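You operate a simulated robot arm through the tools that you are given. There is no shell and no other tool.

Carry out the task below with a simulated two-armed robot. There is one attempt and no reset: what you move stays moved.

TASK
Slide the rail tray to the inner mark, clamp it and stand the grey roller in it.
Fine: the rail lever frees the tray and holds it again. Set down upright: what you pick out. Where these are worked on the way, their far stop is far enough and under half their travel is too little: rail lever.

The check looks at the end state, three seconds after you hand in, the way a careful person would. Anything else that was tipped, shoved, dropped, spilled or broken makes it a failure.

THE ROBOT
Two 7-joint arms with three-finger grippers on one trunk that stands fixed in place. Base frame: the origin is at the foot of the trunk, x ahead of it, y to its left, z up; the work surface is at about z = 86. Readings come in cm, degrees, newtons and seconds.
The left shoulder is at [3, 12.4, 110.8], the right one opposite. With the tool pointing down near the work surface each hand reaches from about 10 to 78 cm from the base axis, measured 20 degrees to its own side. Payload 2.2 kg a hand.
Tool frame (each hand has its own): the origin (TCP) lies between the finger pads and is the grasp point; the fingertips stand 2.8 cm ahead of it; z points along the fingers, y is the line along which they close. The gripper opens to 10.2 cm. The gripper's body begins 7.1 cm behind the TCP.
Orientation is that of the tool frame in the base frame, as [roll, pitch, yaw] about the fixed x, y, z axes, in that order (R = Rz(yaw) Ry(pitch) Rx(roll)). With the fingers straight down and closing along the base's y, the tool's x points along the base's -x, its y along +y and its z along -z.

THE INTERFACE
- The arms move only by the tool send_rows. It takes "left_commands", "right_commands" or both (then of equal length, played together; a hand with none holds still); each is a list of rows, each a list of 7 numbers: the opening, from 0 (shut) to 1 (fully open), then the shift along the tool's x, y, z in cm, then the turn, a rotation vector about the tool's x, y, z in degrees. In form: [[fingers, tx, ty, tz, ax, ay, az], ...]. A call has 1 to 20 rows; each row is the pose to reach, as a shift and turn from the pose commanded when the call began, along the tool's axes at that moment. Each row takes 0.2 s and may step no farther than 5 cm and 8.6 degrees from the row before; otherwise, or with a gripper value out of range, the whole call is refused. A pose out of reach is approached as far as the arm can. The call stops where the force on the tool passes 40 N (or 10 N more than at its start, if that is more) or the arm is blocked; 0.2 s more then pass. Each finger halts on what it meets, pressing with about 38 N; the grip force reading is that of the motor and also rises with nothing between the fingers. The clock runs only during rows and for 0.2 s after the last one: add rows that repeat a pose to give the fingers time. It gives the time, the measured TCP pose, the force on the tool (base axes), the opening and the grip force at its end, in the units of the frame above (readings bear some noise), with the torque about the TCP (base axes, N m) and any sound that the robot's microphone picked up.
- Cameras (640 x 400 px; columns grow to the right, rows downward): "scene" is now at [4.73, -4.05, 182.29]; the picture's right is [-0.43, -0.90, 0.00], its down [-0.68, 0.32, -0.66] and it looks along [0.59, -0.29, -0.75] (base axes); focal length 366 px, centre (320, 200). "left" rides on the left gripper at [7.2, 3.8, -8.6] in its tool frame; the picture's right is [-0.47, 0.89, 0.00], its down [-0.60, -0.32, -0.73] and it looks along [-0.65, -0.34, 0.68] (tool axes); focal length 256 px, centre (320, 200). "right" rides on the right gripper at [6.9, 4.4, -8.6] in its tool frame; the picture's right is [-0.53, 0.85, 0.00], its down [-0.58, -0.36, -0.73] and it looks along [-0.62, -0.39, 0.68] (tool axes); focal length 256 px, centre (320, 200). There is no depth. A picture from a camera that has moved, and an enlarged one, comes with that camera's place and axes in the base frame and with its lens. The place of the scene camera against the robot may be out by one fixed shift of up to 1.2 cm in any direction.
- get_image(camera): a new picture of that camera. The clock stands still meanwhile.
- raise_lower(by): slides the trunk up (or, below 0, down) by that many cm; the arms and the scene camera ride with it, the base frame stays. It gives what a move gives, with no picture.
- head_to(pan, tilt): turns the head with the scene camera to pan (to the left, within 143 degrees either way) and tilt (down, from -29 to 69), counted from straight ahead of the robot. It gives what a move gives.
- enlarge(camera, box): a new picture of the part [left, top, right, bottom] of that camera's present view, enlarged. The clock stands still meanwhile.
- job_done(): hands the job in; it is judged then, once.

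Nothing tells you positions but the pictures and the camera data. Unless the task says otherwise, let go and move clear before handing in.

The tools are called after ">>>" as a command line: name --argument value ..., lists and objects as JSON in quotes. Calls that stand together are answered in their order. send_rows: Moves the arms, as the interface text tells. Its arguments: {"type":"object","properties":{"left_commands":{"type":"array"},"right_commands":{"type":"array"}},"required":[]} The other tools are called the same way: raise_lower (by) slides the trunk up or down; head_to (pan, tilt) turns the head that bears the scene camera; get_image (camera) takes a picture; enlarge (camera, box) takes an enlarged picture of a part of a camera's view; job_done () hands the job in.

At the start:

```text
time_s: 0.0
left_tool_pos: [62.52, 11.45, 126.36]
left_orientation: [-179.9, 0.0, -180.0]
left_contact_force: [-0.3, 0.7, 0.6]
left_torque: [-0.04, -0.02, -0.01]
left_width: 10.21
left_gripper_force: 0.0
right_tool_pos: [45.54, -42.89, 124.19]
right_orientation: [179.9, 0.0, -180.0]
right_contact_force: [0.0, 0.4, 0.2]
right_torque: [0.01, 0.04, 0.03]
right_width: 10.21
right_gripper_force: 0.0
trunk travel left (down, up): [-35.0, 19.0]
head pan, tilt: [-25.6, 48.7]
```

scene: 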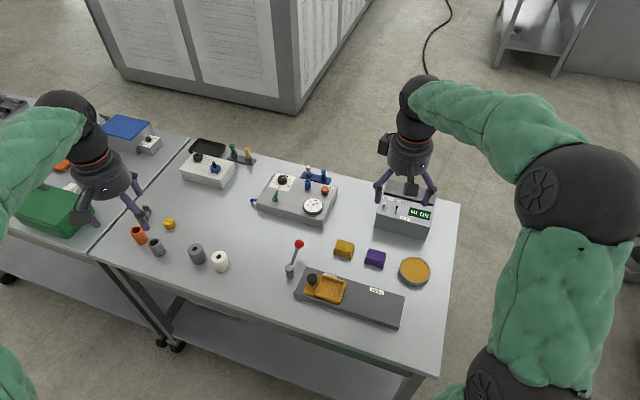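
right: 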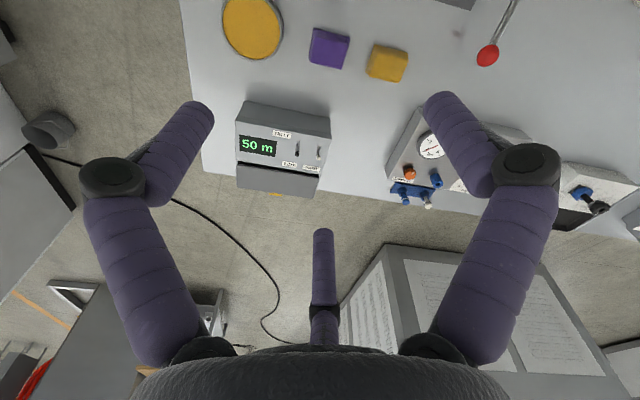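
left: 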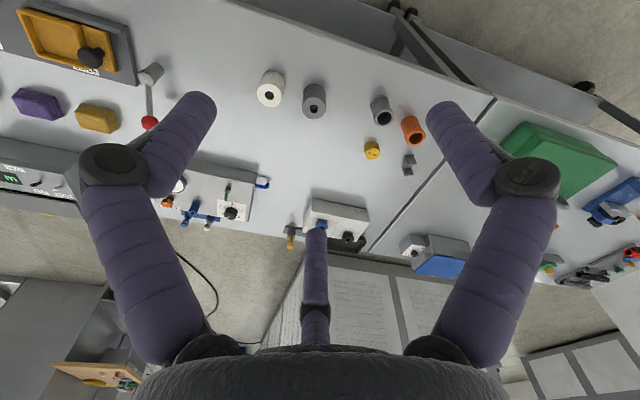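

I see a table with a dark rail carrying an orange tray, a lever with a red ball beside it, and several rollers: two grey ones, a white one and an orange one. I'll take closer views first.

>>> enlarge --camera "scene" --box '[270, 225, 430, 335]'

>>> enlarge --camera "scene" --box '[110, 190, 270, 290]'

>>> enlarge --camera "left" --box '[0, 0, 220, 140]'

>>> enlarge --camera "left" --box '[230, 40, 450, 180]'

```text
3.64 times, centred on (350, 280) of scene
camera zoom: at [4.73, -4.05, 182.29], right [-0.43, -0.9, 0.0], down [-0.68, 0.32, -0.66], along [0.59, -0.29, -0.75], focal length 1329 px, centre (211, -91)
```

zoom: 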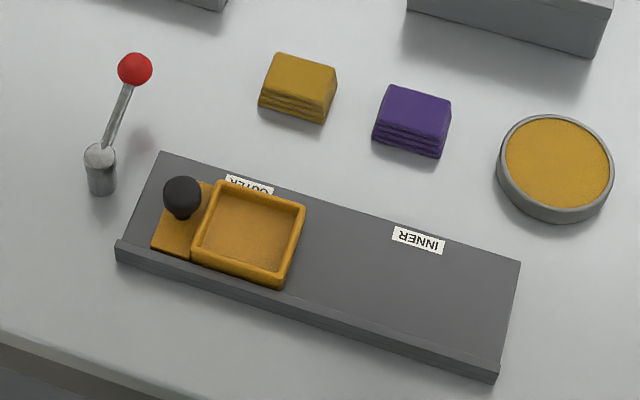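

```text
4.00 times, centred on (190, 240) of scene
camera zoom: at [4.73, -4.05, 182.29], right [-0.43, -0.9, 0.0], down [-0.68, 0.32, -0.66], along [0.59, -0.29, -0.75], focal length 1462 px, centre (840, 40)
```

zoom: 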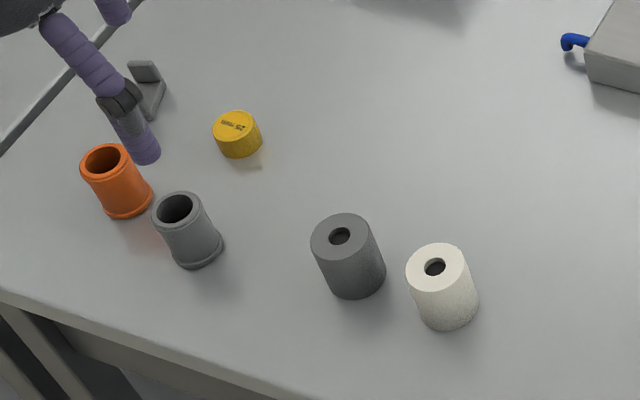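

```text
2.86 times, centred on (110, 70) of left
camera zoom: at [55.15, 15.25, 134.93], right [0.47, 0.89, 0.0], down [0.6, -0.32, 0.73], along [0.65, -0.34, -0.68], focal length 731 px, centre (920, 571)
```

zoom: 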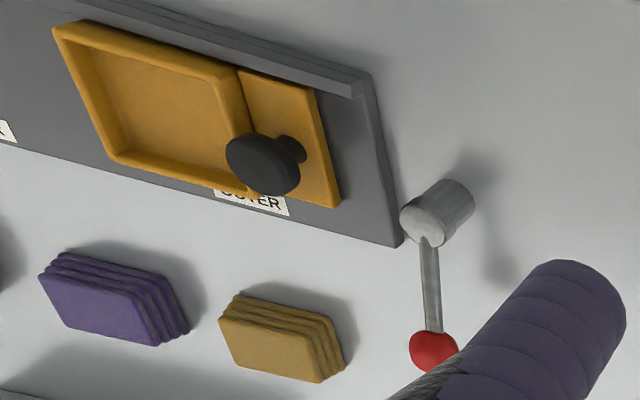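

```text
2.86 times, centred on (340, 110) of left
camera zoom: at [55.15, 15.25, 134.93], right [0.47, 0.89, 0.0], down [0.6, -0.32, 0.73], along [0.65, -0.34, -0.68], focal length 731 px, centre (263, 457)
```

zoom: 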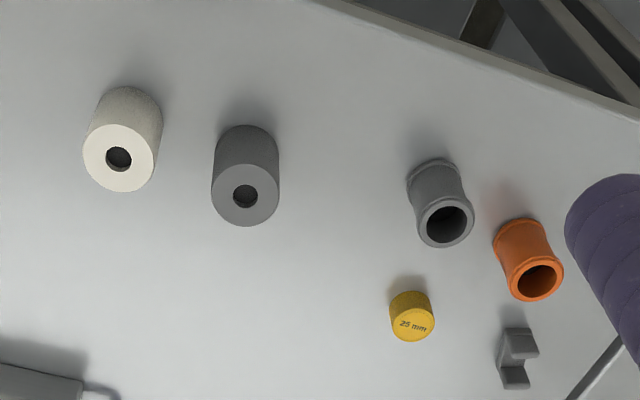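

The rail runs diagonally, from about (55,-22) at the outer end to (34,-43) at the inner end. The lever stands at the outer end near (58,-20), and the solid grey roller is near (75,3.5). I'll turn the right hand so its camera looks at the lever.

>>> send_rows --right_commands '[[1, 0, 0, 1.2, 0, 0, -8], [1, 0, 0, 2.4, 0, 0, -16], [1, 0, 0, 3.6, 0, 0, -24], [1, 0, 0, 4.8, 0, 0, -32], [1, 0, 0, 6, 0, 0, -40], [1, 0, 0, 7.2, 0, 0, -48], [1, 0, 0, 8.4, 0, 0, -56], [1, 0, 0, 9.6, 0, 0, -64], [1, 0, 0, 10.8, 0, 0, -72], [1, 0, 0, 12, 0, 0, -80]]'

>>> get_image --camera "right"

>>> get_image --camera "scene"

```text
time_s: 2.2
left_tool_pos: [62.57, 11.6, 126.36]
left_orientation: [180.0, 0.0, 180.0]
left_contact_force: [-0.3, 0.4, -0.8]
left_torque: [-0.02, -0.02, 0.0]
left_width: 10.2
left_gripper_force: 0.0
right_tool_pos: [45.51, -42.88, 112.15]
right_orientation: [180.0, -0.1, -99.9]
right_contact_force: [-1.3, -0.4, 0.0]
right_torque: [0.0, -0.01, -0.02]
right_width: 10.18
right_gripper_force: 0.1
trunk travel left (down, up): [-35.0, 19.0]
head pan, tilt: [-25.6, 48.7]
```

```text
taken
camera right: at [39.96, -48.92, 120.66], right [-0.74, 0.67, 0.0], down [0.46, 0.51, 0.73], along [0.49, 0.54, -0.68], focal length 256 px, centre (320, 200)
```

right: 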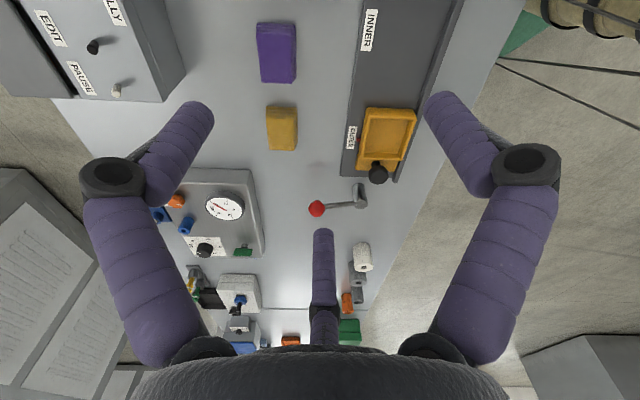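

```text
taken
camera scene: at [4.76, -4.07, 182.28], right [-0.43, -0.9, 0.0], down [-0.68, 0.33, -0.66], along [0.59, -0.29, -0.75], focal length 366 px, centre (320, 200)
```

scene: 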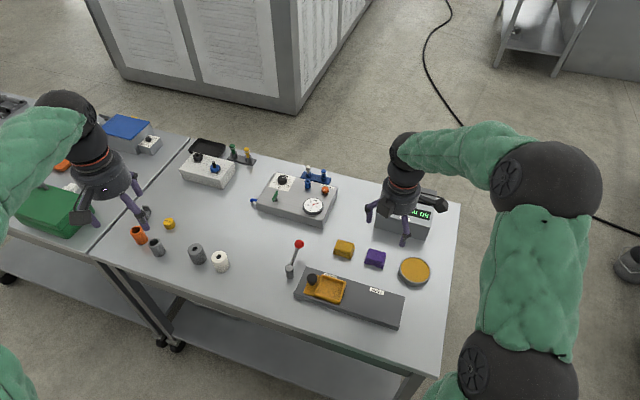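

>>> enlarge --camera "right" --box '[270, 90, 430, 230]'

>>> enlarge --camera "scene" --box '[275, 230, 345, 290]'

>>> enlarge --camera "right" --box '[330, 0, 470, 100]'

```text
2.86 times, centred on (350, 160) of right
camera zoom: at [39.96, -48.92, 120.66], right [-0.74, 0.67, 0.0], down [0.46, 0.51, 0.73], along [0.49, 0.54, -0.68], focal length 731 px, centre (234, 314)
```

zoom: 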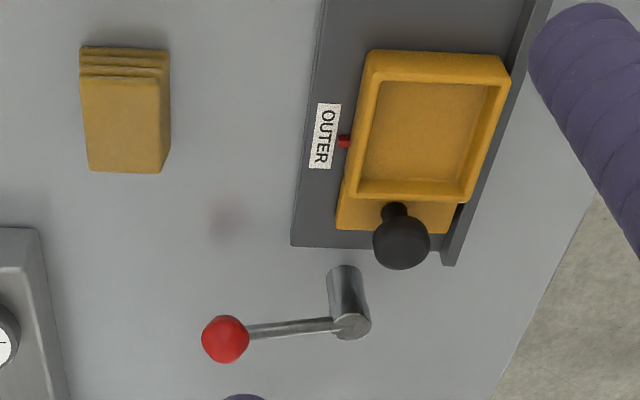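

```text
6.67 times, centred on (310, 260) of scene
camera zoom: at [4.76, -4.07, 182.28], right [-0.43, -0.9, 0.0], down [-0.68, 0.33, -0.66], along [0.59, -0.29, -0.75], focal length 2436 px, centre (387, -200)
```

zoom: 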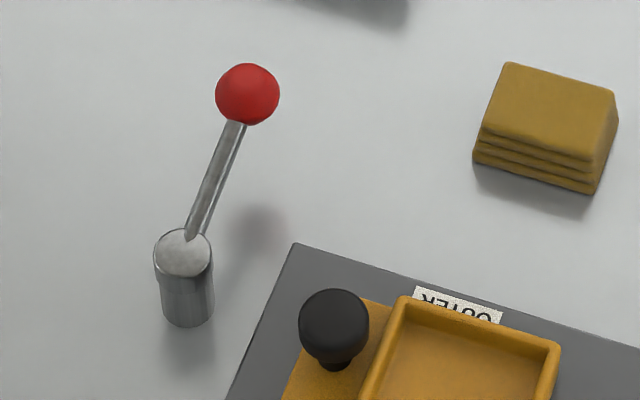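

```text
4.00 times, centred on (400, 50) of right
camera zoom: at [39.96, -48.92, 120.66], right [-0.74, 0.67, 0.0], down [0.46, 0.51, 0.73], along [0.49, 0.54, -0.68], focal length 1024 px, centre (0, 800)
```

zoom: 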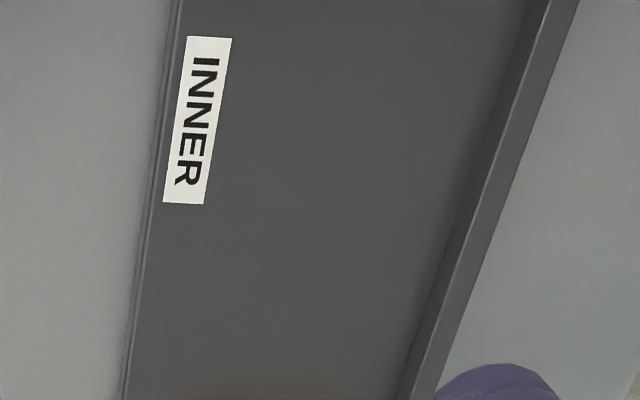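

The lever looks like a post topped at about (57.2,-19.2,90) with an arm perpendicular to the rail, its ball at about (62.7,-24.6,91.6). The tray has a small red pointer opposite OUTER, which must end up opposite INNER. I'll bring the right hand above the ball with the fingers straddling it along the rail direction.

>>> send_rows --right_commands '[[0.6, -1.31, -0.86, 0.5, 0, 0, 7.81], [0.6, -2.62, -1.72, 1, 0, 0, 15.62], [0.6, -3.94, -2.58, 1.5, 0, 0, 23.44], [0.6, -5.25, -3.44, 2, 0, 0, 31.25], [0.6, -6.56, -4.3, 2.5, 0, 0, 39.06], [0.6, -7.87, -5.16, 3, 0, 0, 46.87], [0.6, -9.19, -6.02, 3.5, 0, 0, 54.69], [0.6, -10.5, -6.88, 4, 0, 0, 62.5], [0.6, -11.81, -7.74, 4.5, 0, 0, 70.31], [0.6, -13.12, -8.6, 5, 0, 0, 78.12], [0.6, -14.44, -9.46, 5.5, 0, 0, 85.94], [0.6, -15.75, -10.32, 6, 0, 0, 93.75], [0.6, -17.06, -11.18, 6.5, 0, 0, 101.56], [0.6, -18.37, -12.04, 7, 0, 0, 109.37], [0.6, -19.69, -12.9, 7.5, 0, 0, 117.19], [0.6, -21, -13.76, 8, 0, 0, 125]]'

>>> get_image --camera "right"

>>> enlarge --camera "scene" --box '[260, 210, 360, 290]'

```text
time_s: 5.6
left_tool_pos: [62.49, 11.53, 126.26]
left_orientation: [-179.9, 0.0, 179.9]
left_contact_force: [0.3, -0.7, 0.4]
left_torque: [-0.01, 0.03, 0.01]
left_width: 10.21
left_gripper_force: 0.1
right_tool_pos: [62.85, -24.36, 104.15]
right_orientation: [-180.0, -0.1, 134.8]
right_contact_force: [0.4, -0.2, -0.8]
right_torque: [0.01, 0.01, 0.02]
right_width: 6.11
right_gripper_force: 0.0
trunk travel left (down, up): [-35.0, 19.0]
head pan, tilt: [-25.6, 48.7]
```

```text
taken
camera right: at [61.01, -16.43, 112.8], right [0.98, 0.22, 0.0], down [0.15, -0.67, 0.73], along [0.16, -0.71, -0.68], focal length 256 px, centre (320, 200)
```

right: 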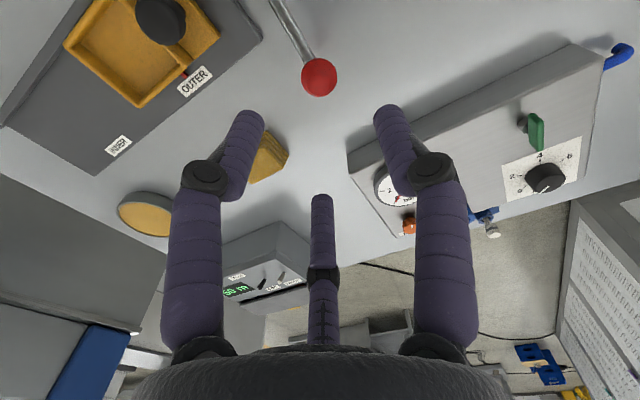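

```text
5.00 times, centred on (310, 250) of scene
camera zoom: at [4.8, -4.01, 182.28], right [-0.43, -0.9, 0.0], down [-0.68, 0.32, -0.66], along [0.59, -0.29, -0.75], focal length 1827 px, centre (370, -50)
```

zoom: 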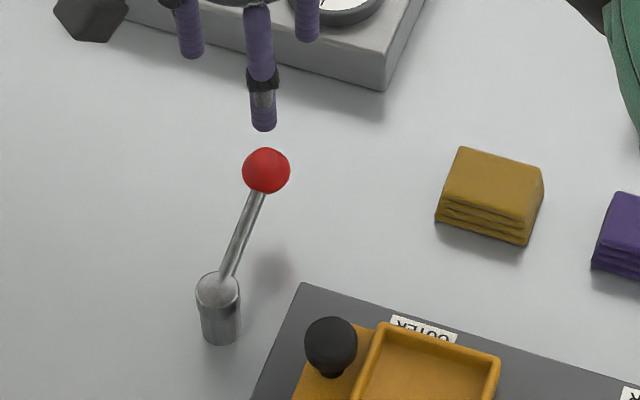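

The fingers line up over the ball. I'll descend so they straddle it.

>>> send_rows --right_commands '[[0.55, 0, 0, 2.5, 0, 0, 0], [0.5, 0, 0, 5, 0, 0, 0], [0.45, 0, 0, 7.5, 0, 0, 0], [0.45, 0, 0, 9, 0, 0, 0], [0.45, 0, 0, 10.5, 0, 0, 0], [0.45, 0, 0, 11.5, 0, 0, 0], [0.45, 0, 0, 12.3, 0, 0, 0]]'

>>> get_image --camera "right"

>>> enlarge --camera "scene" --box '[260, 210, 360, 290]'

```text
time_s: 7.2
left_tool_pos: [62.47, 11.51, 126.28]
left_orientation: [180.0, 0.0, 180.0]
left_contact_force: [-0.2, 0.5, 0.0]
left_torque: [-0.01, -0.04, 0.03]
left_width: 10.2
left_gripper_force: 0.0
right_tool_pos: [62.69, -24.51, 91.88]
right_orientation: [-179.9, 0.0, 134.9]
right_contact_force: [0.4, 0.1, 0.2]
right_torque: [-0.03, 0.02, 0.01]
right_width: 4.59
right_gripper_force: 0.0
trunk travel left (down, up): [-35.0, 19.0]
head pan, tilt: [-25.6, 48.7]
```

```text
taken
camera right: at [60.9, -16.52, 100.36], right [0.98, 0.22, 0.0], down [0.15, -0.67, 0.73], along [0.16, -0.71, -0.68], focal length 256 px, centre (320, 200)
```

right: 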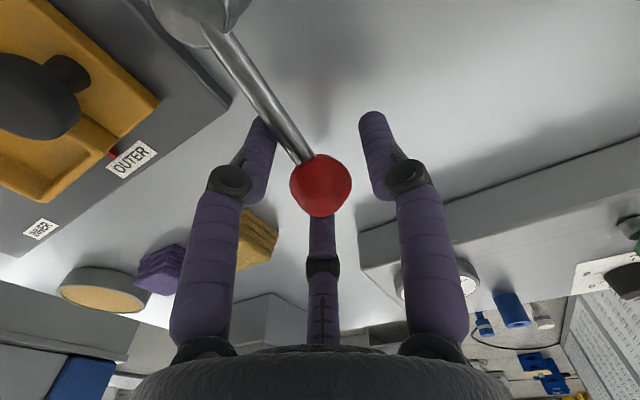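

```text
5.00 times, centred on (310, 250) of scene
camera zoom: at [4.75, -4.05, 182.29], right [-0.43, -0.9, 0.0], down [-0.68, 0.32, -0.66], along [0.59, -0.29, -0.75], focal length 1827 px, centre (370, -50)
```

zoom: 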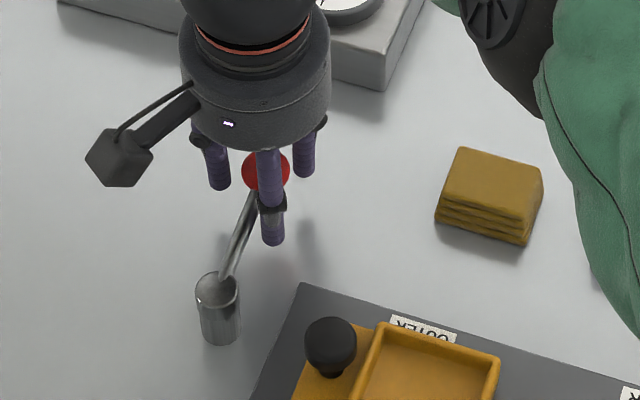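

The hand straddles the ball. I'll nudge it counter-clockwise, away from the knob, and watch the forces.

>>> send_rows --right_commands '[[0.45, 0, 0.5, 0, 0, 0, 0], [0.45, 0, 1.0, 0, 0, 0, 0], [0.45, 0, 1.4, 0, 0, 0, 0], [0.45, 0, 1.8, 0, 0, 0, 0], [0.45, 0, 2.2, 0, 0, 0, 0], [0.45, 0, 2.6, 0, 0, 0, 0]]'

>>> get_image --camera "right"

>>> enlarge --camera "scene" --box '[260, 210, 360, 290]'

```text
time_s: 8.6
left_tool_pos: [62.54, 11.52, 126.27]
left_orientation: [-180.0, 0.0, -180.0]
left_contact_force: [-0.6, 0.4, -0.2]
left_torque: [0.02, 0.04, -0.02]
left_width: 10.19
left_gripper_force: 0.2
right_tool_pos: [64.62, -22.58, 91.86]
right_orientation: [-180.0, 0.0, 135.0]
right_contact_force: [-1.3, -1.1, -0.3]
right_torque: [0.02, -0.01, 0.05]
right_width: 4.66
right_gripper_force: 0.1
trunk travel left (down, up): [-35.0, 19.0]
head pan, tilt: [-25.6, 48.7]
```

```text
taken
camera right: at [62.74, -14.7, 100.42], right [0.98, 0.22, 0.0], down [0.15, -0.67, 0.73], along [0.16, -0.71, -0.68], focal length 256 px, centre (320, 200)
```

right: 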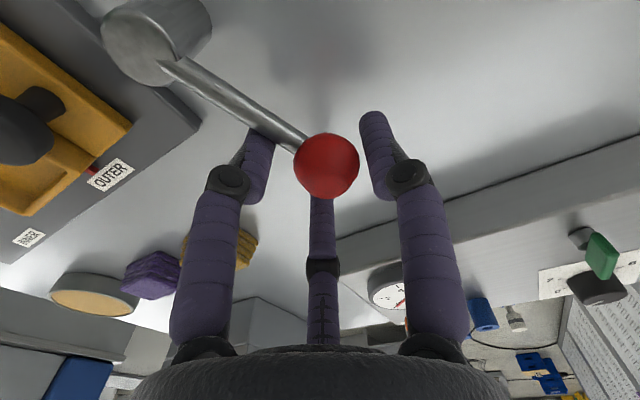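

```text
5.00 times, centred on (310, 250) of scene
camera zoom: at [4.73, -4.06, 182.29], right [-0.43, -0.9, 0.0], down [-0.68, 0.32, -0.66], along [0.59, -0.29, -0.75], focal length 1827 px, centre (370, -50)
```

zoom: 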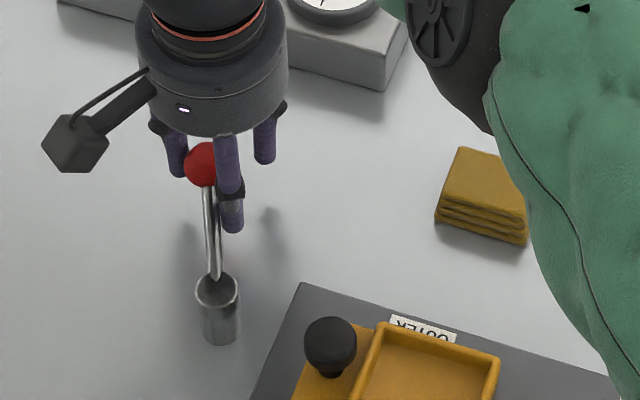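

The lever swings counter-clockwise with little force. I'll keep following the arc, turning the hand with it.

>>> send_rows --right_commands '[[0.45, 0.45, 0.64, 0, 0, 0, -6], [0.45, 0.81, 1.32, 0, 0, 0, -12], [0.45, 1.25, 1.96, 0, 0, 0, -18], [0.45, 1.74, 2.55, 0, 0, 0, -24], [0.45, 2.28, 3.09, 0, 0, 0, -30], [0.45, 2.88, 3.57, 0, 0, 0, -36], [0.45, 3.51, 4.0, 0, 0, 0, -42], [0.45, 4.19, 4.36, 0, 0, 0, -48]]'

>>> get_image --camera "right"

>>> enlarge --camera "scene" --box '[240, 210, 340, 290]'

```text
time_s: 10.4
left_tool_pos: [62.51, 11.42, 126.25]
left_orientation: [180.0, 0.0, -180.0]
left_contact_force: [0.7, 0.4, -1.0]
left_torque: [0.02, 0.01, -0.04]
left_width: 10.21
left_gripper_force: 0.0
right_tool_pos: [64.69, -16.77, 91.91]
right_orientation: [180.0, -0.1, -176.9]
right_contact_force: [1.1, -1.9, 0.4]
right_torque: [-0.03, 0.04, 0.07]
right_width: 4.62
right_gripper_force: 0.0
trunk travel left (down, up): [-35.0, 19.0]
head pan, tilt: [-25.6, 48.7]
```

```text
taken
camera right: at [57.58, -12.61, 100.41], right [0.49, 0.87, 0.0], down [0.6, -0.33, 0.73], along [0.64, -0.36, -0.68], focal length 256 px, centre (320, 200)
```

right: 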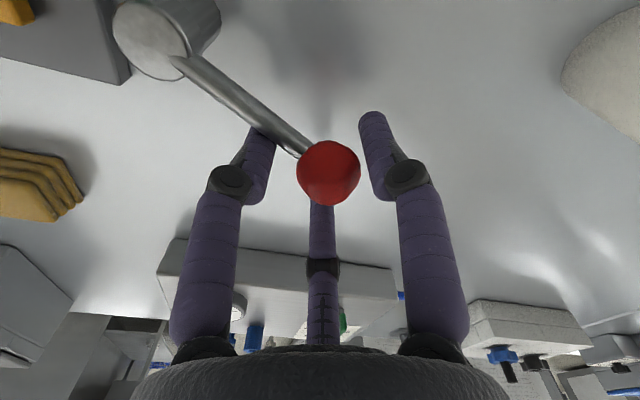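

```text
5.00 times, centred on (290, 250) of scene
camera zoom: at [4.75, -4.04, 182.29], right [-0.43, -0.9, 0.0], down [-0.68, 0.32, -0.66], along [0.59, -0.29, -0.75], focal length 1827 px, centre (470, -50)
```

zoom: 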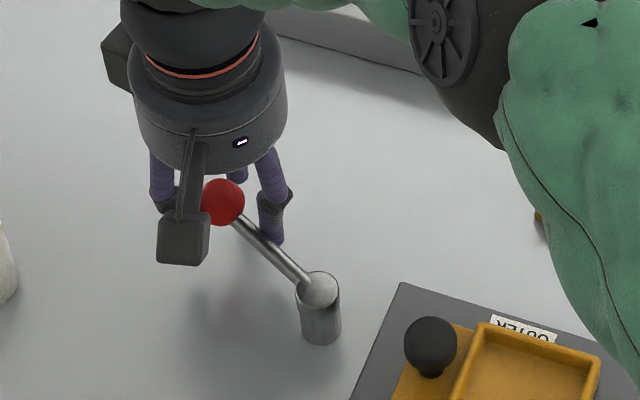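

Still free after about 70° of swing. I'll continue in a shorter burst so I can feel for the stop.

>>> send_rows --right_commands '[[0.45, 0.23, 0.73, 0, 0, 0, -5.5], [0.45, 0.54, 1.44, 0, 0, 0, -11], [0.45, 0.91, 2.11, 0, 0, 0, -16.5]]'

>>> get_image --camera "right"

```text
time_s: 11.2
left_tool_pos: [62.5, 11.66, 126.25]
left_orientation: [180.0, 0.0, -179.9]
left_contact_force: [-1.1, 0.6, -0.7]
left_torque: [-0.06, -0.05, -0.02]
left_width: 10.24
left_gripper_force: 0.2
right_tool_pos: [64.61, -15.66, 92.18]
right_orientation: [-179.2, 0.8, -163.1]
right_contact_force: [12.1, -21.9, -9.8]
right_torque: [-0.15, -0.39, 0.81]
right_width: 5.02
right_gripper_force: 3.2
trunk travel left (down, up): [-35.0, 19.0]
head pan, tilt: [-25.6, 48.7]
stopped in row 3 (right hand): the force on the tool passed its limit at 44 N (the readings are from after the stop); the commanded pose is now the measured one
```

```text
taken
camera right: at [56.5, -13.37, 100.54], right [0.27, 0.96, 0.0], down [0.65, -0.18, 0.74], along [0.72, -0.2, -0.67], focal length 256 px, centre (320, 200)
```

right: 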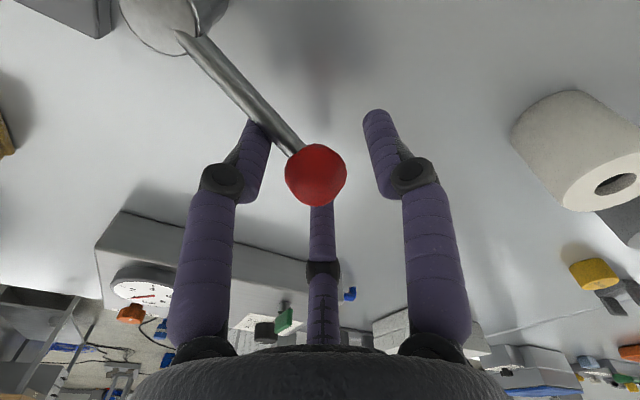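

The lever has reached its far stop at about 70° of travel. I'll back off a little, lift clear and check that the lever stays put.

>>> send_rows --right_commands '[[0.5, 0, -0.5, 0, 0, 0, 0], [0.55, 0, -0.7, 0, 0, 0, 0], [0.6, 0, -0.7, -2, 0, 0, 0], [0.6, 0, -0.7, -4.5, 0, 0, 0], [0.6, 0, -0.7, -7.5, 0, 0, 0], [0.6, 0, -0.7, -11, 0, 0, 0], [0.6, 0, -0.7, -14, 0, 0, 0]]'

>>> get_image --camera "right"

>>> enlarge --camera "scene" --box '[260, 220, 420, 340]'

```text
time_s: 12.8
left_tool_pos: [62.43, 11.65, 126.47]
left_orientation: [-180.0, -0.1, -180.0]
left_contact_force: [0.4, 0.8, 0.2]
left_torque: [-0.03, 0.0, 0.0]
left_width: 10.19
left_gripper_force: 0.0
right_tool_pos: [64.14, -15.84, 106.19]
right_orientation: [-179.5, 0.4, -163.2]
right_contact_force: [1.0, 0.3, 1.1]
right_torque: [-0.03, -0.07, 0.0]
right_width: 6.11
right_gripper_force: 0.1
trunk travel left (down, up): [-35.0, 19.0]
head pan, tilt: [-25.6, 48.7]
```

```text
taken
camera right: at [56.15, -13.66, 114.64], right [0.27, 0.96, 0.0], down [0.65, -0.18, 0.74], along [0.71, -0.2, -0.67], focal length 256 px, centre (320, 200)
```

right: 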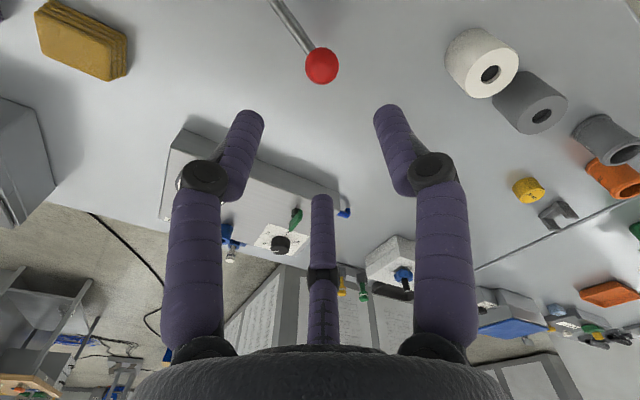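

```text
3.33 times, centred on (340, 280) of scene
camera zoom: at [4.66, -4.02, 182.29], right [-0.43, -0.9, 0.0], down [-0.68, 0.32, -0.66], along [0.6, -0.29, -0.75], focal length 1218 px, centre (253, -67)
```

zoom: 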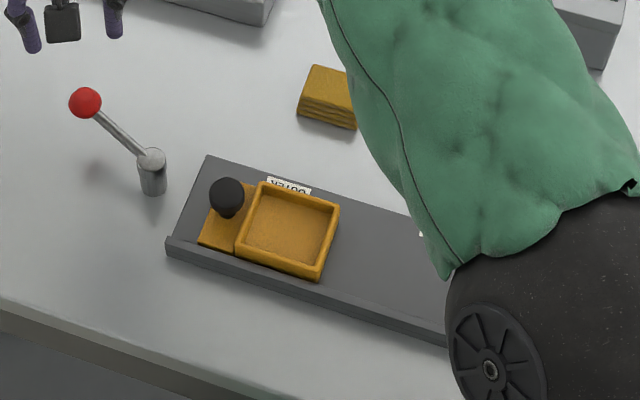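

The lever holds at its freed position. Next I'll go above the tray's black knob at about (50.8,-23.5), with the fingers turned so that none points at the tray wall.

>>> send_rows --right_commands '[[0.5, 1.87, -0.43, 0, 0, 0, 7.75], [0.5, 3.74, -0.87, 0, 0, 0, 15.5], [0.5, 5.62, -1.3, 0, 0, 0, 23.2], [0.5, 7.49, -1.74, 0, 0, 0, 31], [0.5, 9.36, -2.17, 0, 0, 0, 38.7], [0.5, 11.23, -2.61, 0, 0, 0, 46.4], [0.5, 13.1, -3.04, 0, 0, 0, 54.2], [0.5, 14.98, -3.48, 0, 0, 0, 61.8]]'

>>> get_image --camera "right"

>>> enlarge --camera "scene" --box '[260, 220, 420, 340]'

```text
time_s: 14.6
left_tool_pos: [62.47, 11.53, 126.48]
left_orientation: [180.0, 0.0, -180.0]
left_contact_force: [0.4, -0.3, 0.7]
left_torque: [-0.02, 0.03, -0.02]
left_width: 10.23
left_gripper_force: 0.0
right_tool_pos: [51.07, -23.45, 106.04]
right_orientation: [179.7, 0.5, 134.9]
right_contact_force: [-0.1, -1.3, -0.7]
right_torque: [0.01, 0.0, -0.06]
right_width: 5.11
right_gripper_force: 0.0
trunk travel left (down, up): [-35.0, 19.0]
head pan, tilt: [-25.6, 48.7]
```

```text
taken
camera right: at [49.07, -15.41, 114.53], right [0.98, 0.22, 0.01], down [0.14, -0.66, 0.74], along [0.17, -0.72, -0.68], focal length 256 px, centre (320, 200)
```

right: 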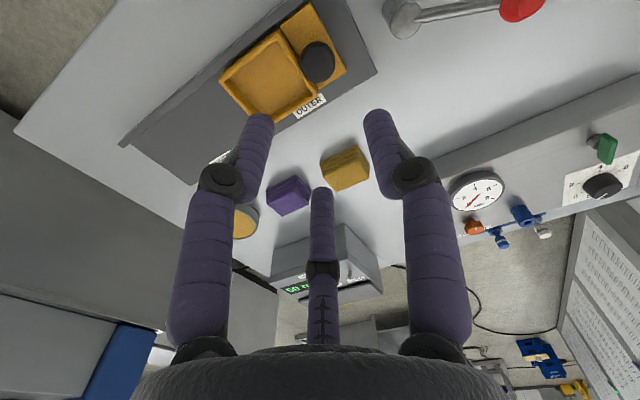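

```text
3.33 times, centred on (340, 280) of scene
camera zoom: at [4.63, -4.08, 182.29], right [-0.43, -0.9, 0.0], down [-0.68, 0.33, -0.66], along [0.6, -0.28, -0.75], focal length 1218 px, centre (253, -67)
```

zoom: 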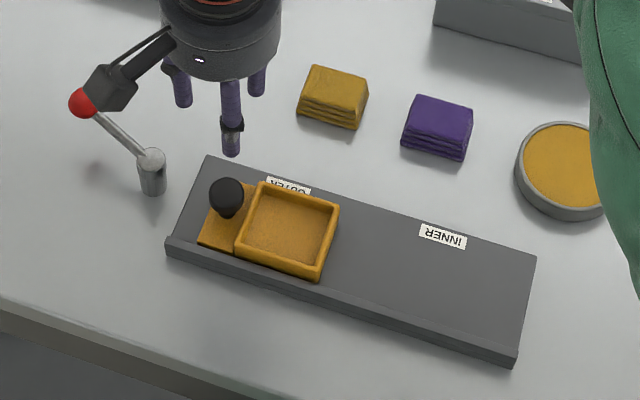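

The knob is directly under the hand. I'll lower so the fingertips stay above the tray wall, then close on the knob's head.

>>> send_rows --right_commands '[[0.5, 0.2, -0.13, 3, 0, 0, 0], [0.5, 0.2, -0.13, 6, 0, 0, 0], [0.5, 0.2, -0.13, 9, 0, 0, 0], [0.5, 0.2, -0.13, 11, 0, 0, 0], [0.5, 0.2, -0.13, 12.3, 0, 0, 0], [0.5, 0.2, -0.13, 13.2, 0, 0, 0], [0.5, 0.2, -0.13, 14, 0, 0, 0]]'

>>> get_image --camera "right"

>>> enlarge --camera "scene" --box '[270, 230, 370, 310]'

```text
time_s: 16.1
left_tool_pos: [62.16, 11.57, 126.58]
left_orientation: [-179.9, 0.0, 179.9]
left_contact_force: [-0.8, 0.2, -0.9]
left_torque: [0.01, 0.02, 0.0]
left_width: 10.21
left_gripper_force: 0.0
right_tool_pos: [51.07, -23.48, 92.41]
right_orientation: [179.5, 1.0, 135.0]
right_contact_force: [-2.3, 1.9, 31.9]
right_torque: [0.38, 1.28, 0.41]
right_width: 5.64
right_gripper_force: 4.2
trunk travel left (down, up): [-35.0, 19.0]
head pan, tilt: [-25.6, 48.7]
```

```text
taken
camera right: at [48.97, -15.48, 100.88], right [0.98, 0.22, 0.02], down [0.14, -0.66, 0.74], along [0.17, -0.72, -0.67], focal length 256 px, centre (320, 200)
```

right: 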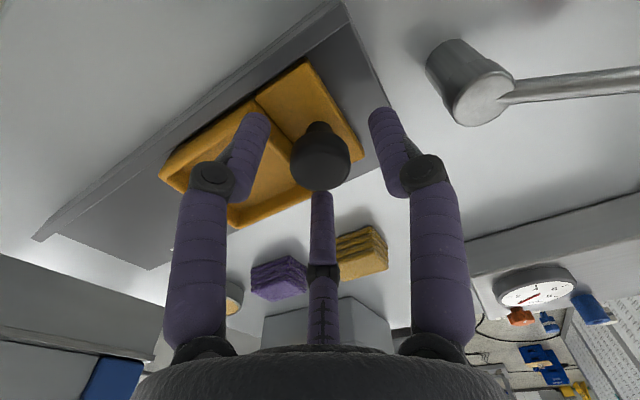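

```text
5.00 times, centred on (320, 270) of scene
camera zoom: at [4.36, -3.87, 182.34], right [-0.43, -0.9, 0.0], down [-0.68, 0.32, -0.66], along [0.6, -0.29, -0.75], focal length 1827 px, centre (320, -150)
```

zoom: 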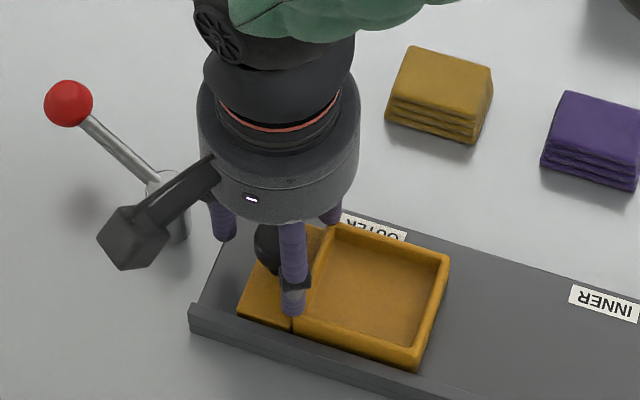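

The fingertips touched the tray wall with 32 N, so the wall top is at about z = 89.6. I'll raise the hand slightly and close on the upper part of the knob.

>>> send_rows --right_commands '[[0.5, 0, 0, -0.5, 0, 0, 0], [0.5, 0, 0, -0.95, 0, 0, 0], [0.5, 0, 0, -0.95, 0, 0, 0]]'

>>> get_image --camera "right"

```text
time_s: 16.9
left_tool_pos: [62.51, 11.55, 126.27]
left_orientation: [-180.0, 0.0, -180.0]
left_contact_force: [-0.2, 0.6, 0.0]
left_torque: [-0.02, 0.01, -0.01]
left_width: 10.22
left_gripper_force: 0.0
right_tool_pos: [50.89, -23.54, 92.76]
right_orientation: [179.8, 0.5, 135.0]
right_contact_force: [0.3, -0.5, 0.9]
right_torque: [0.03, 0.01, -0.03]
right_width: 5.09
right_gripper_force: 0.1
trunk travel left (down, up): [-35.0, 19.0]
head pan, tilt: [-25.6, 48.7]
```

```text
taken
camera right: at [48.94, -15.48, 101.33], right [0.98, 0.22, 0.01], down [0.14, -0.66, 0.74], along [0.17, -0.72, -0.68], focal length 256 px, centre (320, 200)
```

right: 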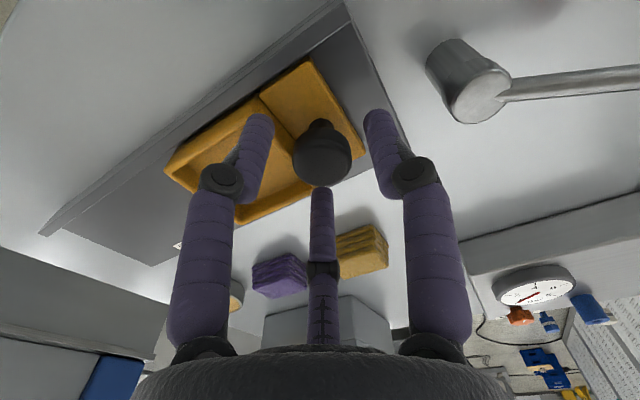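

>>> send_rows --right_commands '[[0.35, 0, 0, 0, 0, 0, 0], [0.2, 0, 0, 0, 0, 0, 0], [0.1, 0, 0, 0, 0, 0, 0], [0.1, 0, 0, 0, 0, 0, 0]]'

>>> get_image --camera "right"

>>> enlarge --camera "scene" --box '[270, 230, 430, 330]'

```text
time_s: 17.9
left_tool_pos: [62.4, 11.62, 126.39]
left_orientation: [179.9, 0.1, -180.0]
left_contact_force: [0.0, -1.0, 0.0]
left_torque: [0.01, 0.03, 0.0]
left_width: 10.2
left_gripper_force: 0.1
right_tool_pos: [50.85, -23.54, 93.0]
right_orientation: [179.7, 0.6, 135.0]
right_contact_force: [-1.4, 2.5, -0.9]
right_torque: [0.09, 0.07, 0.02]
right_width: 2.91
right_gripper_force: 45.3
trunk travel left (down, up): [-35.0, 19.0]
head pan, tilt: [-25.6, 48.7]
```

```text
taken
camera right: at [48.94, -15.46, 101.36], right [0.98, 0.22, 0.01], down [0.14, -0.66, 0.74], along [0.17, -0.72, -0.68], focal length 256 px, centre (320, 200)
```

right: 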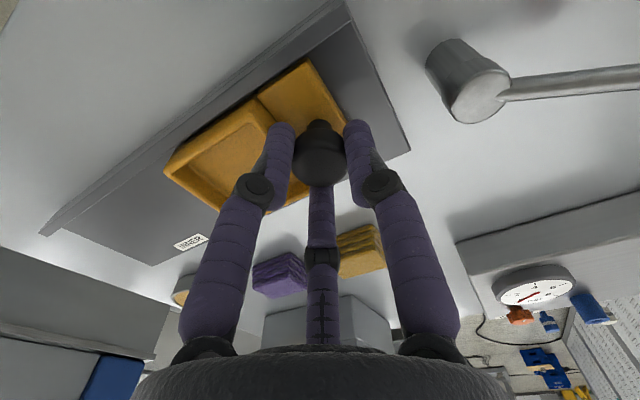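

```text
4.00 times, centred on (350, 280) of scene
camera zoom: at [4.72, -4.02, 182.28], right [-0.43, -0.9, 0.0], down [-0.68, 0.32, -0.66], along [0.59, -0.29, -0.75], focal length 1462 px, centre (200, -120)
```

zoom: 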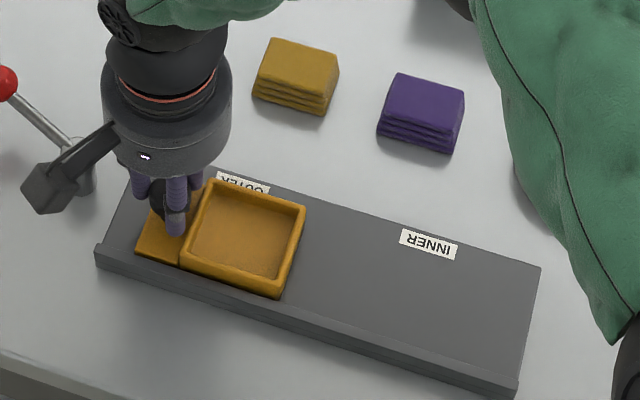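

The knob is gripped at 2.9 cm. The marks are about 14 cm apart along the rail, so I'll slide 12.5 cm first and check against the INNER label.

>>> send_rows --right_commands '[[0.1, 0, -0.6, 0, 0, 0, 0], [0.1, 0, -1.7, 0, 0, 0, 0], [0.1, 0, -2.9, 0, 0, 0, 0], [0.1, 0, -4.1, 0, 0, 0, 0], [0.1, 0, -5.3, 0, 0, 0, 0], [0.1, 0, -6.5, 0, 0, 0, 0], [0.1, 0, -7.7, 0, 0, 0, 0], [0.1, 0, -8.9, 0, 0, 0, 0], [0.1, 0, -10.1, 0, 0, 0, 0], [0.1, 0, -11.3, 0, 0, 0, 0], [0.1, 0, -12.2, 0, 0, 0, 0], [0.1, 0, -12.5, 0, 0, 0, 0]]'

>>> get_image --camera "right"

>>> enlarge --camera "scene" --box '[270, 230, 430, 330]'

```text
time_s: 20.6
left_tool_pos: [62.38, 11.58, 126.31]
left_orientation: [179.9, -0.1, 179.9]
left_contact_force: [0.6, 0.4, -0.3]
left_torque: [0.0, 0.02, 0.01]
left_width: 10.21
left_gripper_force: 0.1
right_tool_pos: [42.0, -32.47, 92.88]
right_orientation: [179.8, 0.6, 134.9]
right_contact_force: [-3.7, 5.6, -0.1]
right_torque: [0.16, 0.22, -0.09]
right_width: 2.9
right_gripper_force: 45.4
trunk travel left (down, up): [-35.0, 19.0]
head pan, tilt: [-25.6, 48.7]
```

```text
taken
camera right: at [40.06, -24.34, 101.36], right [0.98, 0.22, 0.01], down [0.14, -0.66, 0.74], along [0.17, -0.72, -0.68], focal length 256 px, centre (320, 200)
```

right: 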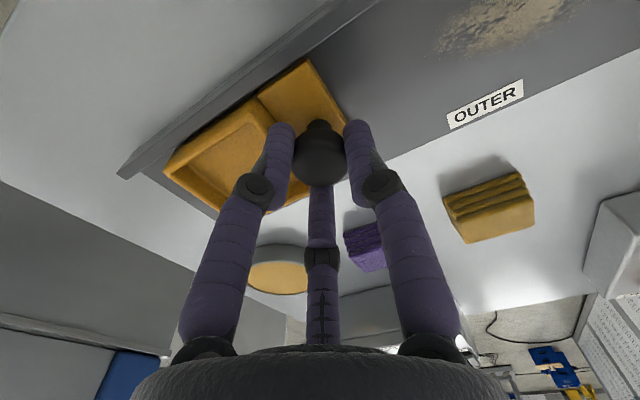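

```text
4.00 times, centred on (350, 280) of scene
camera zoom: at [4.69, -3.98, 182.29], right [-0.43, -0.9, 0.0], down [-0.68, 0.32, -0.66], along [0.59, -0.29, -0.75], focal length 1462 px, centre (200, -120)
```

zoom: 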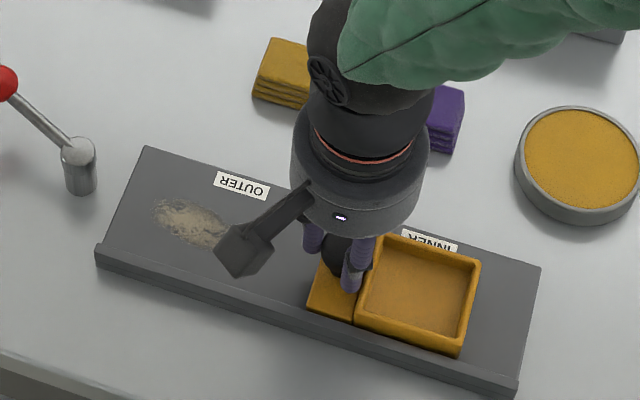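

The tray slid freely, and both label estimates give 13.95 cm between the marks. I'll slide the remaining 1.45 cm.

>>> send_rows --right_commands '[[0.1, 0, -0.5, 0, 0, 0, 0], [0.1, 0, -1.0, 0, 0, 0, 0], [0.1, 0, -1.45, 0, 0, 0, 0], [0.1, 0, -1.45, 0, 0, 0, 0], [0.1, 0, -1.45, 0, 0, 0, 0]]'

>>> enlarge --camera "right" --box '[150, 40, 390, 240]'

>>> enlarge --camera "scene" --box '[330, 260, 420, 330]'

```text
time_s: 21.8
left_tool_pos: [62.43, 11.71, 126.34]
left_orientation: [-179.9, 0.0, 180.0]
left_contact_force: [-0.2, 0.7, 0.2]
left_torque: [0.0, 0.0, -0.02]
left_width: 10.21
left_gripper_force: 0.2
right_tool_pos: [41.01, -33.28, 92.92]
right_orientation: [179.8, 0.7, 135.0]
right_contact_force: [0.8, 11.3, 3.8]
right_torque: [0.58, -0.45, -0.07]
right_width: 2.92
right_gripper_force: 45.1
trunk travel left (down, up): [-35.0, 19.0]
head pan, tilt: [-25.6, 48.7]
```

```text
2.00 times, centred on (270, 140) of right
camera zoom: at [39.09, -25.28, 101.35], right [0.98, 0.22, 0.01], down [0.14, -0.66, 0.74], along [0.17, -0.72, -0.68], focal length 512 px, centre (420, 320)
```

zoom: 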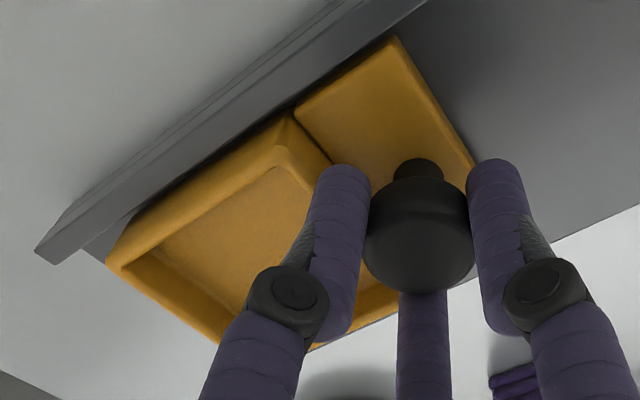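

```text
5.71 times, centred on (375, 295) of scene
camera zoom: at [4.7, -3.86, 182.29], right [-0.43, -0.9, 0.0], down [-0.68, 0.32, -0.66], along [0.59, -0.29, -0.75], focal length 2088 px, centre (6, -343)
```

zoom: 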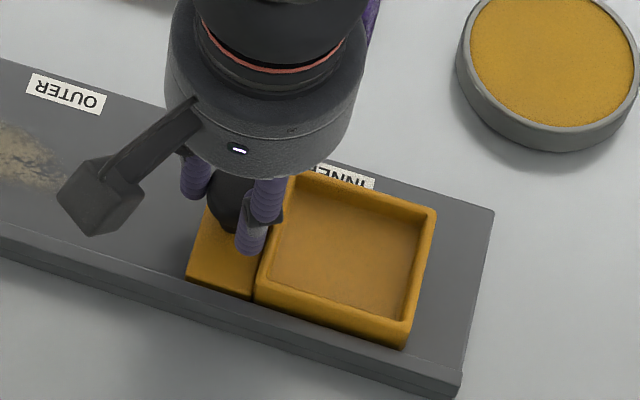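

The hand has moved about 13.85 cm along the rail. I'll release the knob, lift and check the pointer against the INNER label.

>>> send_rows --right_commands '[[0.3, 0, 0, 0, 0, 0, 0], [0.5, 0, 0, 0, 0, 0, 0], [0.5, 0, 0, 0, 0, 0, 0], [0.5, 0, 0, -2, 0, 0, 0], [0.5, 0, 0, -5, 0, 0, 0], [0.5, 0, 0, -8, 0, 0, 0], [0.5, 0, 0, -11, 0, 0, 0], [0.5, 0, 0, -14, 0, 0, 0]]'

>>> enlarge --camera "right" --box '[200, 0, 400, 130]'

>>> enlarge --camera "scene" --box '[330, 260, 420, 330]'

```text
time_s: 23.6
left_tool_pos: [62.43, 11.59, 126.27]
left_orientation: [-180.0, -0.1, -180.0]
left_contact_force: [-0.6, 0.0, -0.2]
left_torque: [-0.02, -0.04, 0.02]
left_width: 10.19
left_gripper_force: 0.0
right_tool_pos: [40.79, -33.25, 106.72]
right_orientation: [179.7, 0.6, 135.1]
right_contact_force: [-0.9, -0.8, -0.6]
right_torque: [-0.04, -0.05, 0.04]
right_width: 5.12
right_gripper_force: 0.1
trunk travel left (down, up): [-35.0, 19.0]
head pan, tilt: [-25.6, 48.7]
```

```text
3.08 times, centred on (300, 65) of right
camera zoom: at [38.88, -25.26, 115.22], right [0.98, 0.22, 0.01], down [0.14, -0.66, 0.74], along [0.17, -0.72, -0.68], focal length 788 px, centre (382, 615)
```

zoom: 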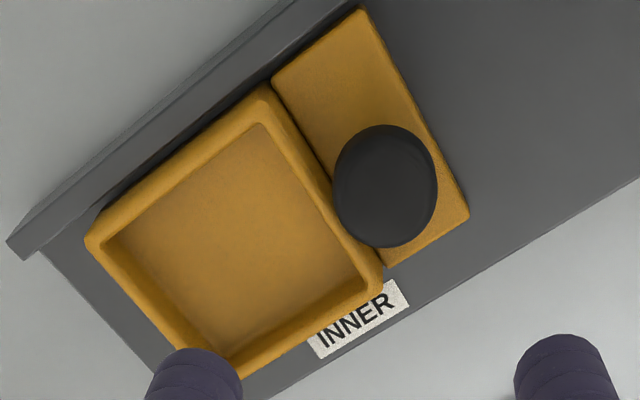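

```text
5.71 times, centred on (375, 295) of scene
camera zoom: at [4.65, -4.01, 182.29], right [-0.43, -0.9, 0.0], down [-0.68, 0.32, -0.66], along [0.6, -0.29, -0.75], focal length 2088 px, centre (6, -343)
```

zoom: 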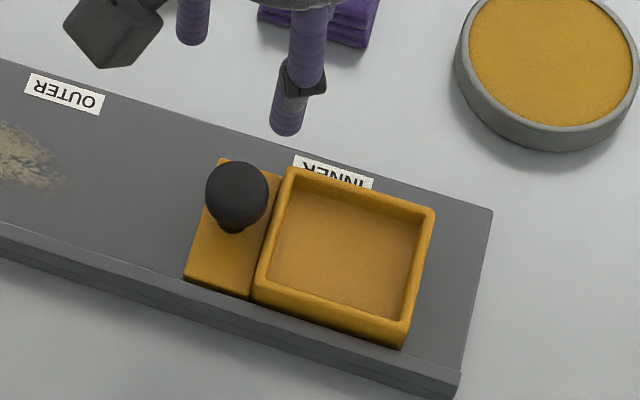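

From here the pointer is hidden behind the tray wall. I'll move the hand camera to look along the rail from the inner end.

>>> send_rows --right_commands '[[0.5, -0.68, -1.15, -0.33, 0, 0, -7.81], [0.5, -1.37, -2.3, -0.66, 0, 0, -15.62], [0.5, -2.05, -3.45, -0.99, 0, 0, -23.44], [0.5, -2.73, -4.6, -1.32, 0, 0, -31.25], [0.5, -3.41, -5.76, -1.66, 0, 0, -39.06], [0.5, -4.1, -6.91, -1.99, 0, 0, -46.87], [0.5, -4.78, -8.06, -2.32, 0, 0, -54.69], [0.5, -5.46, -9.21, -2.65, 0, 0, -62.5], [0.5, -6.14, -10.36, -2.98, 0, 0, -70.31], [0.5, -6.83, -11.51, -3.31, 0, 0, -78.12], [0.5, -7.51, -12.66, -3.64, 0, 0, -85.94], [0.5, -8.19, -13.82, -3.97, 0, 0, -93.75], [0.5, -8.87, -14.97, -4.3, 0, 0, -101.56], [0.5, -9.56, -16.12, -4.64, 0, 0, -109.37], [0.5, -10.24, -17.27, -4.97, 0, 0, -117.19], [0.5, -10.92, -18.42, -5.3, 0, 0, -125]]'

>>> get_image --camera "right"

>>> enlarge --camera "right" --box '[280, 60, 440, 160]'

```text
time_s: 26.9
left_tool_pos: [62.37, 11.57, 126.32]
left_orientation: [179.9, 0.0, 180.0]
left_contact_force: [0.0, 0.5, -0.3]
left_torque: [0.0, -0.01, 0.03]
left_width: 10.19
left_gripper_force: 0.0
right_tool_pos: [35.36, -54.23, 112.16]
right_orientation: [-179.4, -0.2, -100.0]
right_contact_force: [0.2, 0.5, 0.2]
right_torque: [0.05, 0.0, 0.01]
right_width: 5.12
right_gripper_force: 0.2
trunk travel left (down, up): [-35.0, 19.0]
head pan, tilt: [-25.6, 48.7]
```

```text
taken
camera right: at [29.89, -60.29, 120.7], right [-0.74, 0.67, -0.01], down [0.45, 0.51, 0.73], along [0.5, 0.54, -0.68], focal length 256 px, centre (320, 200)
```

right: 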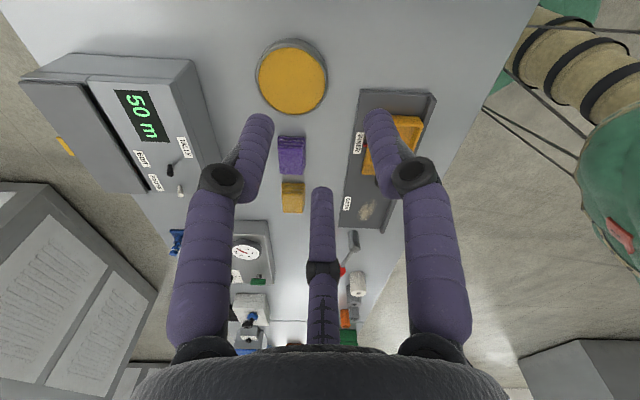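

```text
4.00 times, centred on (360, 110) of right
camera zoom: at [29.89, -60.29, 120.7], right [-0.74, 0.67, -0.01], down [0.45, 0.51, 0.73], along [0.5, 0.54, -0.68], focal length 1024 px, centre (160, 560)
```

zoom: 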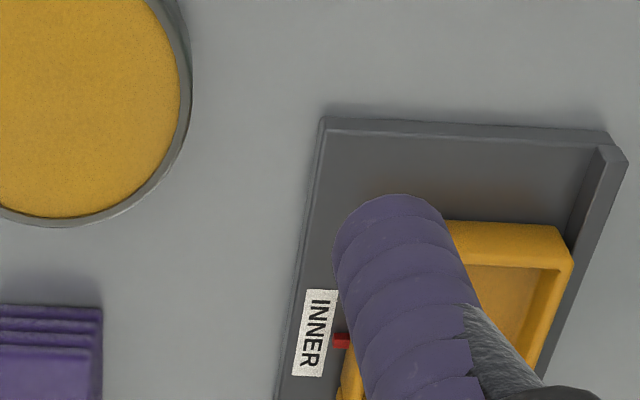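

The pointer sits opposite INNER, but height parallax blurs the exact reading. I'll take a view square to the rail to measure it.

>>> send_rows --right_commands '[[0.5, -2.33, -1.5, 0.39, 0, 0, -7.43], [0.5, -4.65, -3.01, 0.77, 0, 0, -14.86], [0.5, -6.98, -4.51, 1.16, 0, 0, -22.3], [0.5, -9.3, -6.02, 1.54, 0, 0, -29.7], [0.5, -11.63, -7.52, 1.93, 0, 0, -37.1], [0.5, -13.95, -9.03, 2.31, 0, 0, -44.6], [0.5, -16.28, -10.53, 2.7, 0, 0, -52]]'

>>> get_image --camera "right"

>>> enlarge --camera "right" --box '[330, 10, 450, 110]'

```text
time_s: 28.6
left_tool_pos: [62.55, 11.56, 126.25]
left_orientation: [179.9, -0.1, 179.9]
left_contact_force: [0.1, 0.0, 0.3]
left_torque: [-0.01, -0.01, -0.06]
left_width: 10.2
left_gripper_force: 0.0
right_tool_pos: [48.83, -39.96, 109.45]
right_orientation: [-179.9, -0.7, -47.9]
right_contact_force: [-0.4, -0.5, -0.5]
right_torque: [0.03, 0.0, 0.0]
right_width: 5.11
right_gripper_force: 0.0
trunk travel left (down, up): [-35.0, 19.0]
head pan, tilt: [-25.6, 48.7]
```

```text
taken
camera right: at [50.12, -47.94, 118.12], right [-0.99, -0.17, -0.01], down [-0.12, 0.68, 0.73], along [-0.12, 0.72, -0.69], focal length 256 px, centre (320, 200)
```

right: 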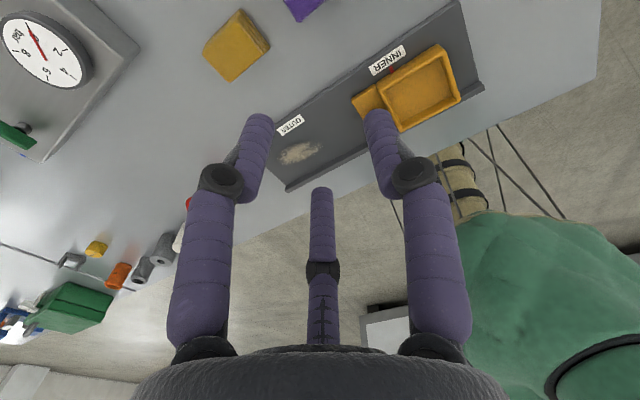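

```text
4.00 times, centred on (390, 60) of right
camera zoom: at [50.12, -47.94, 118.12], right [-0.99, -0.17, -0.01], down [-0.12, 0.68, 0.73], along [-0.12, 0.72, -0.69], focal length 1024 px, centre (40, 760)
```

zoom: 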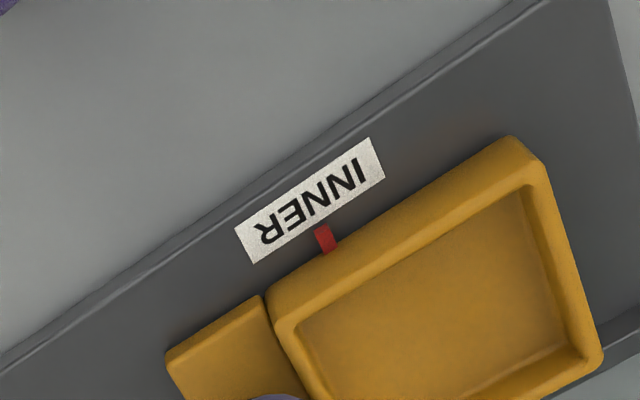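

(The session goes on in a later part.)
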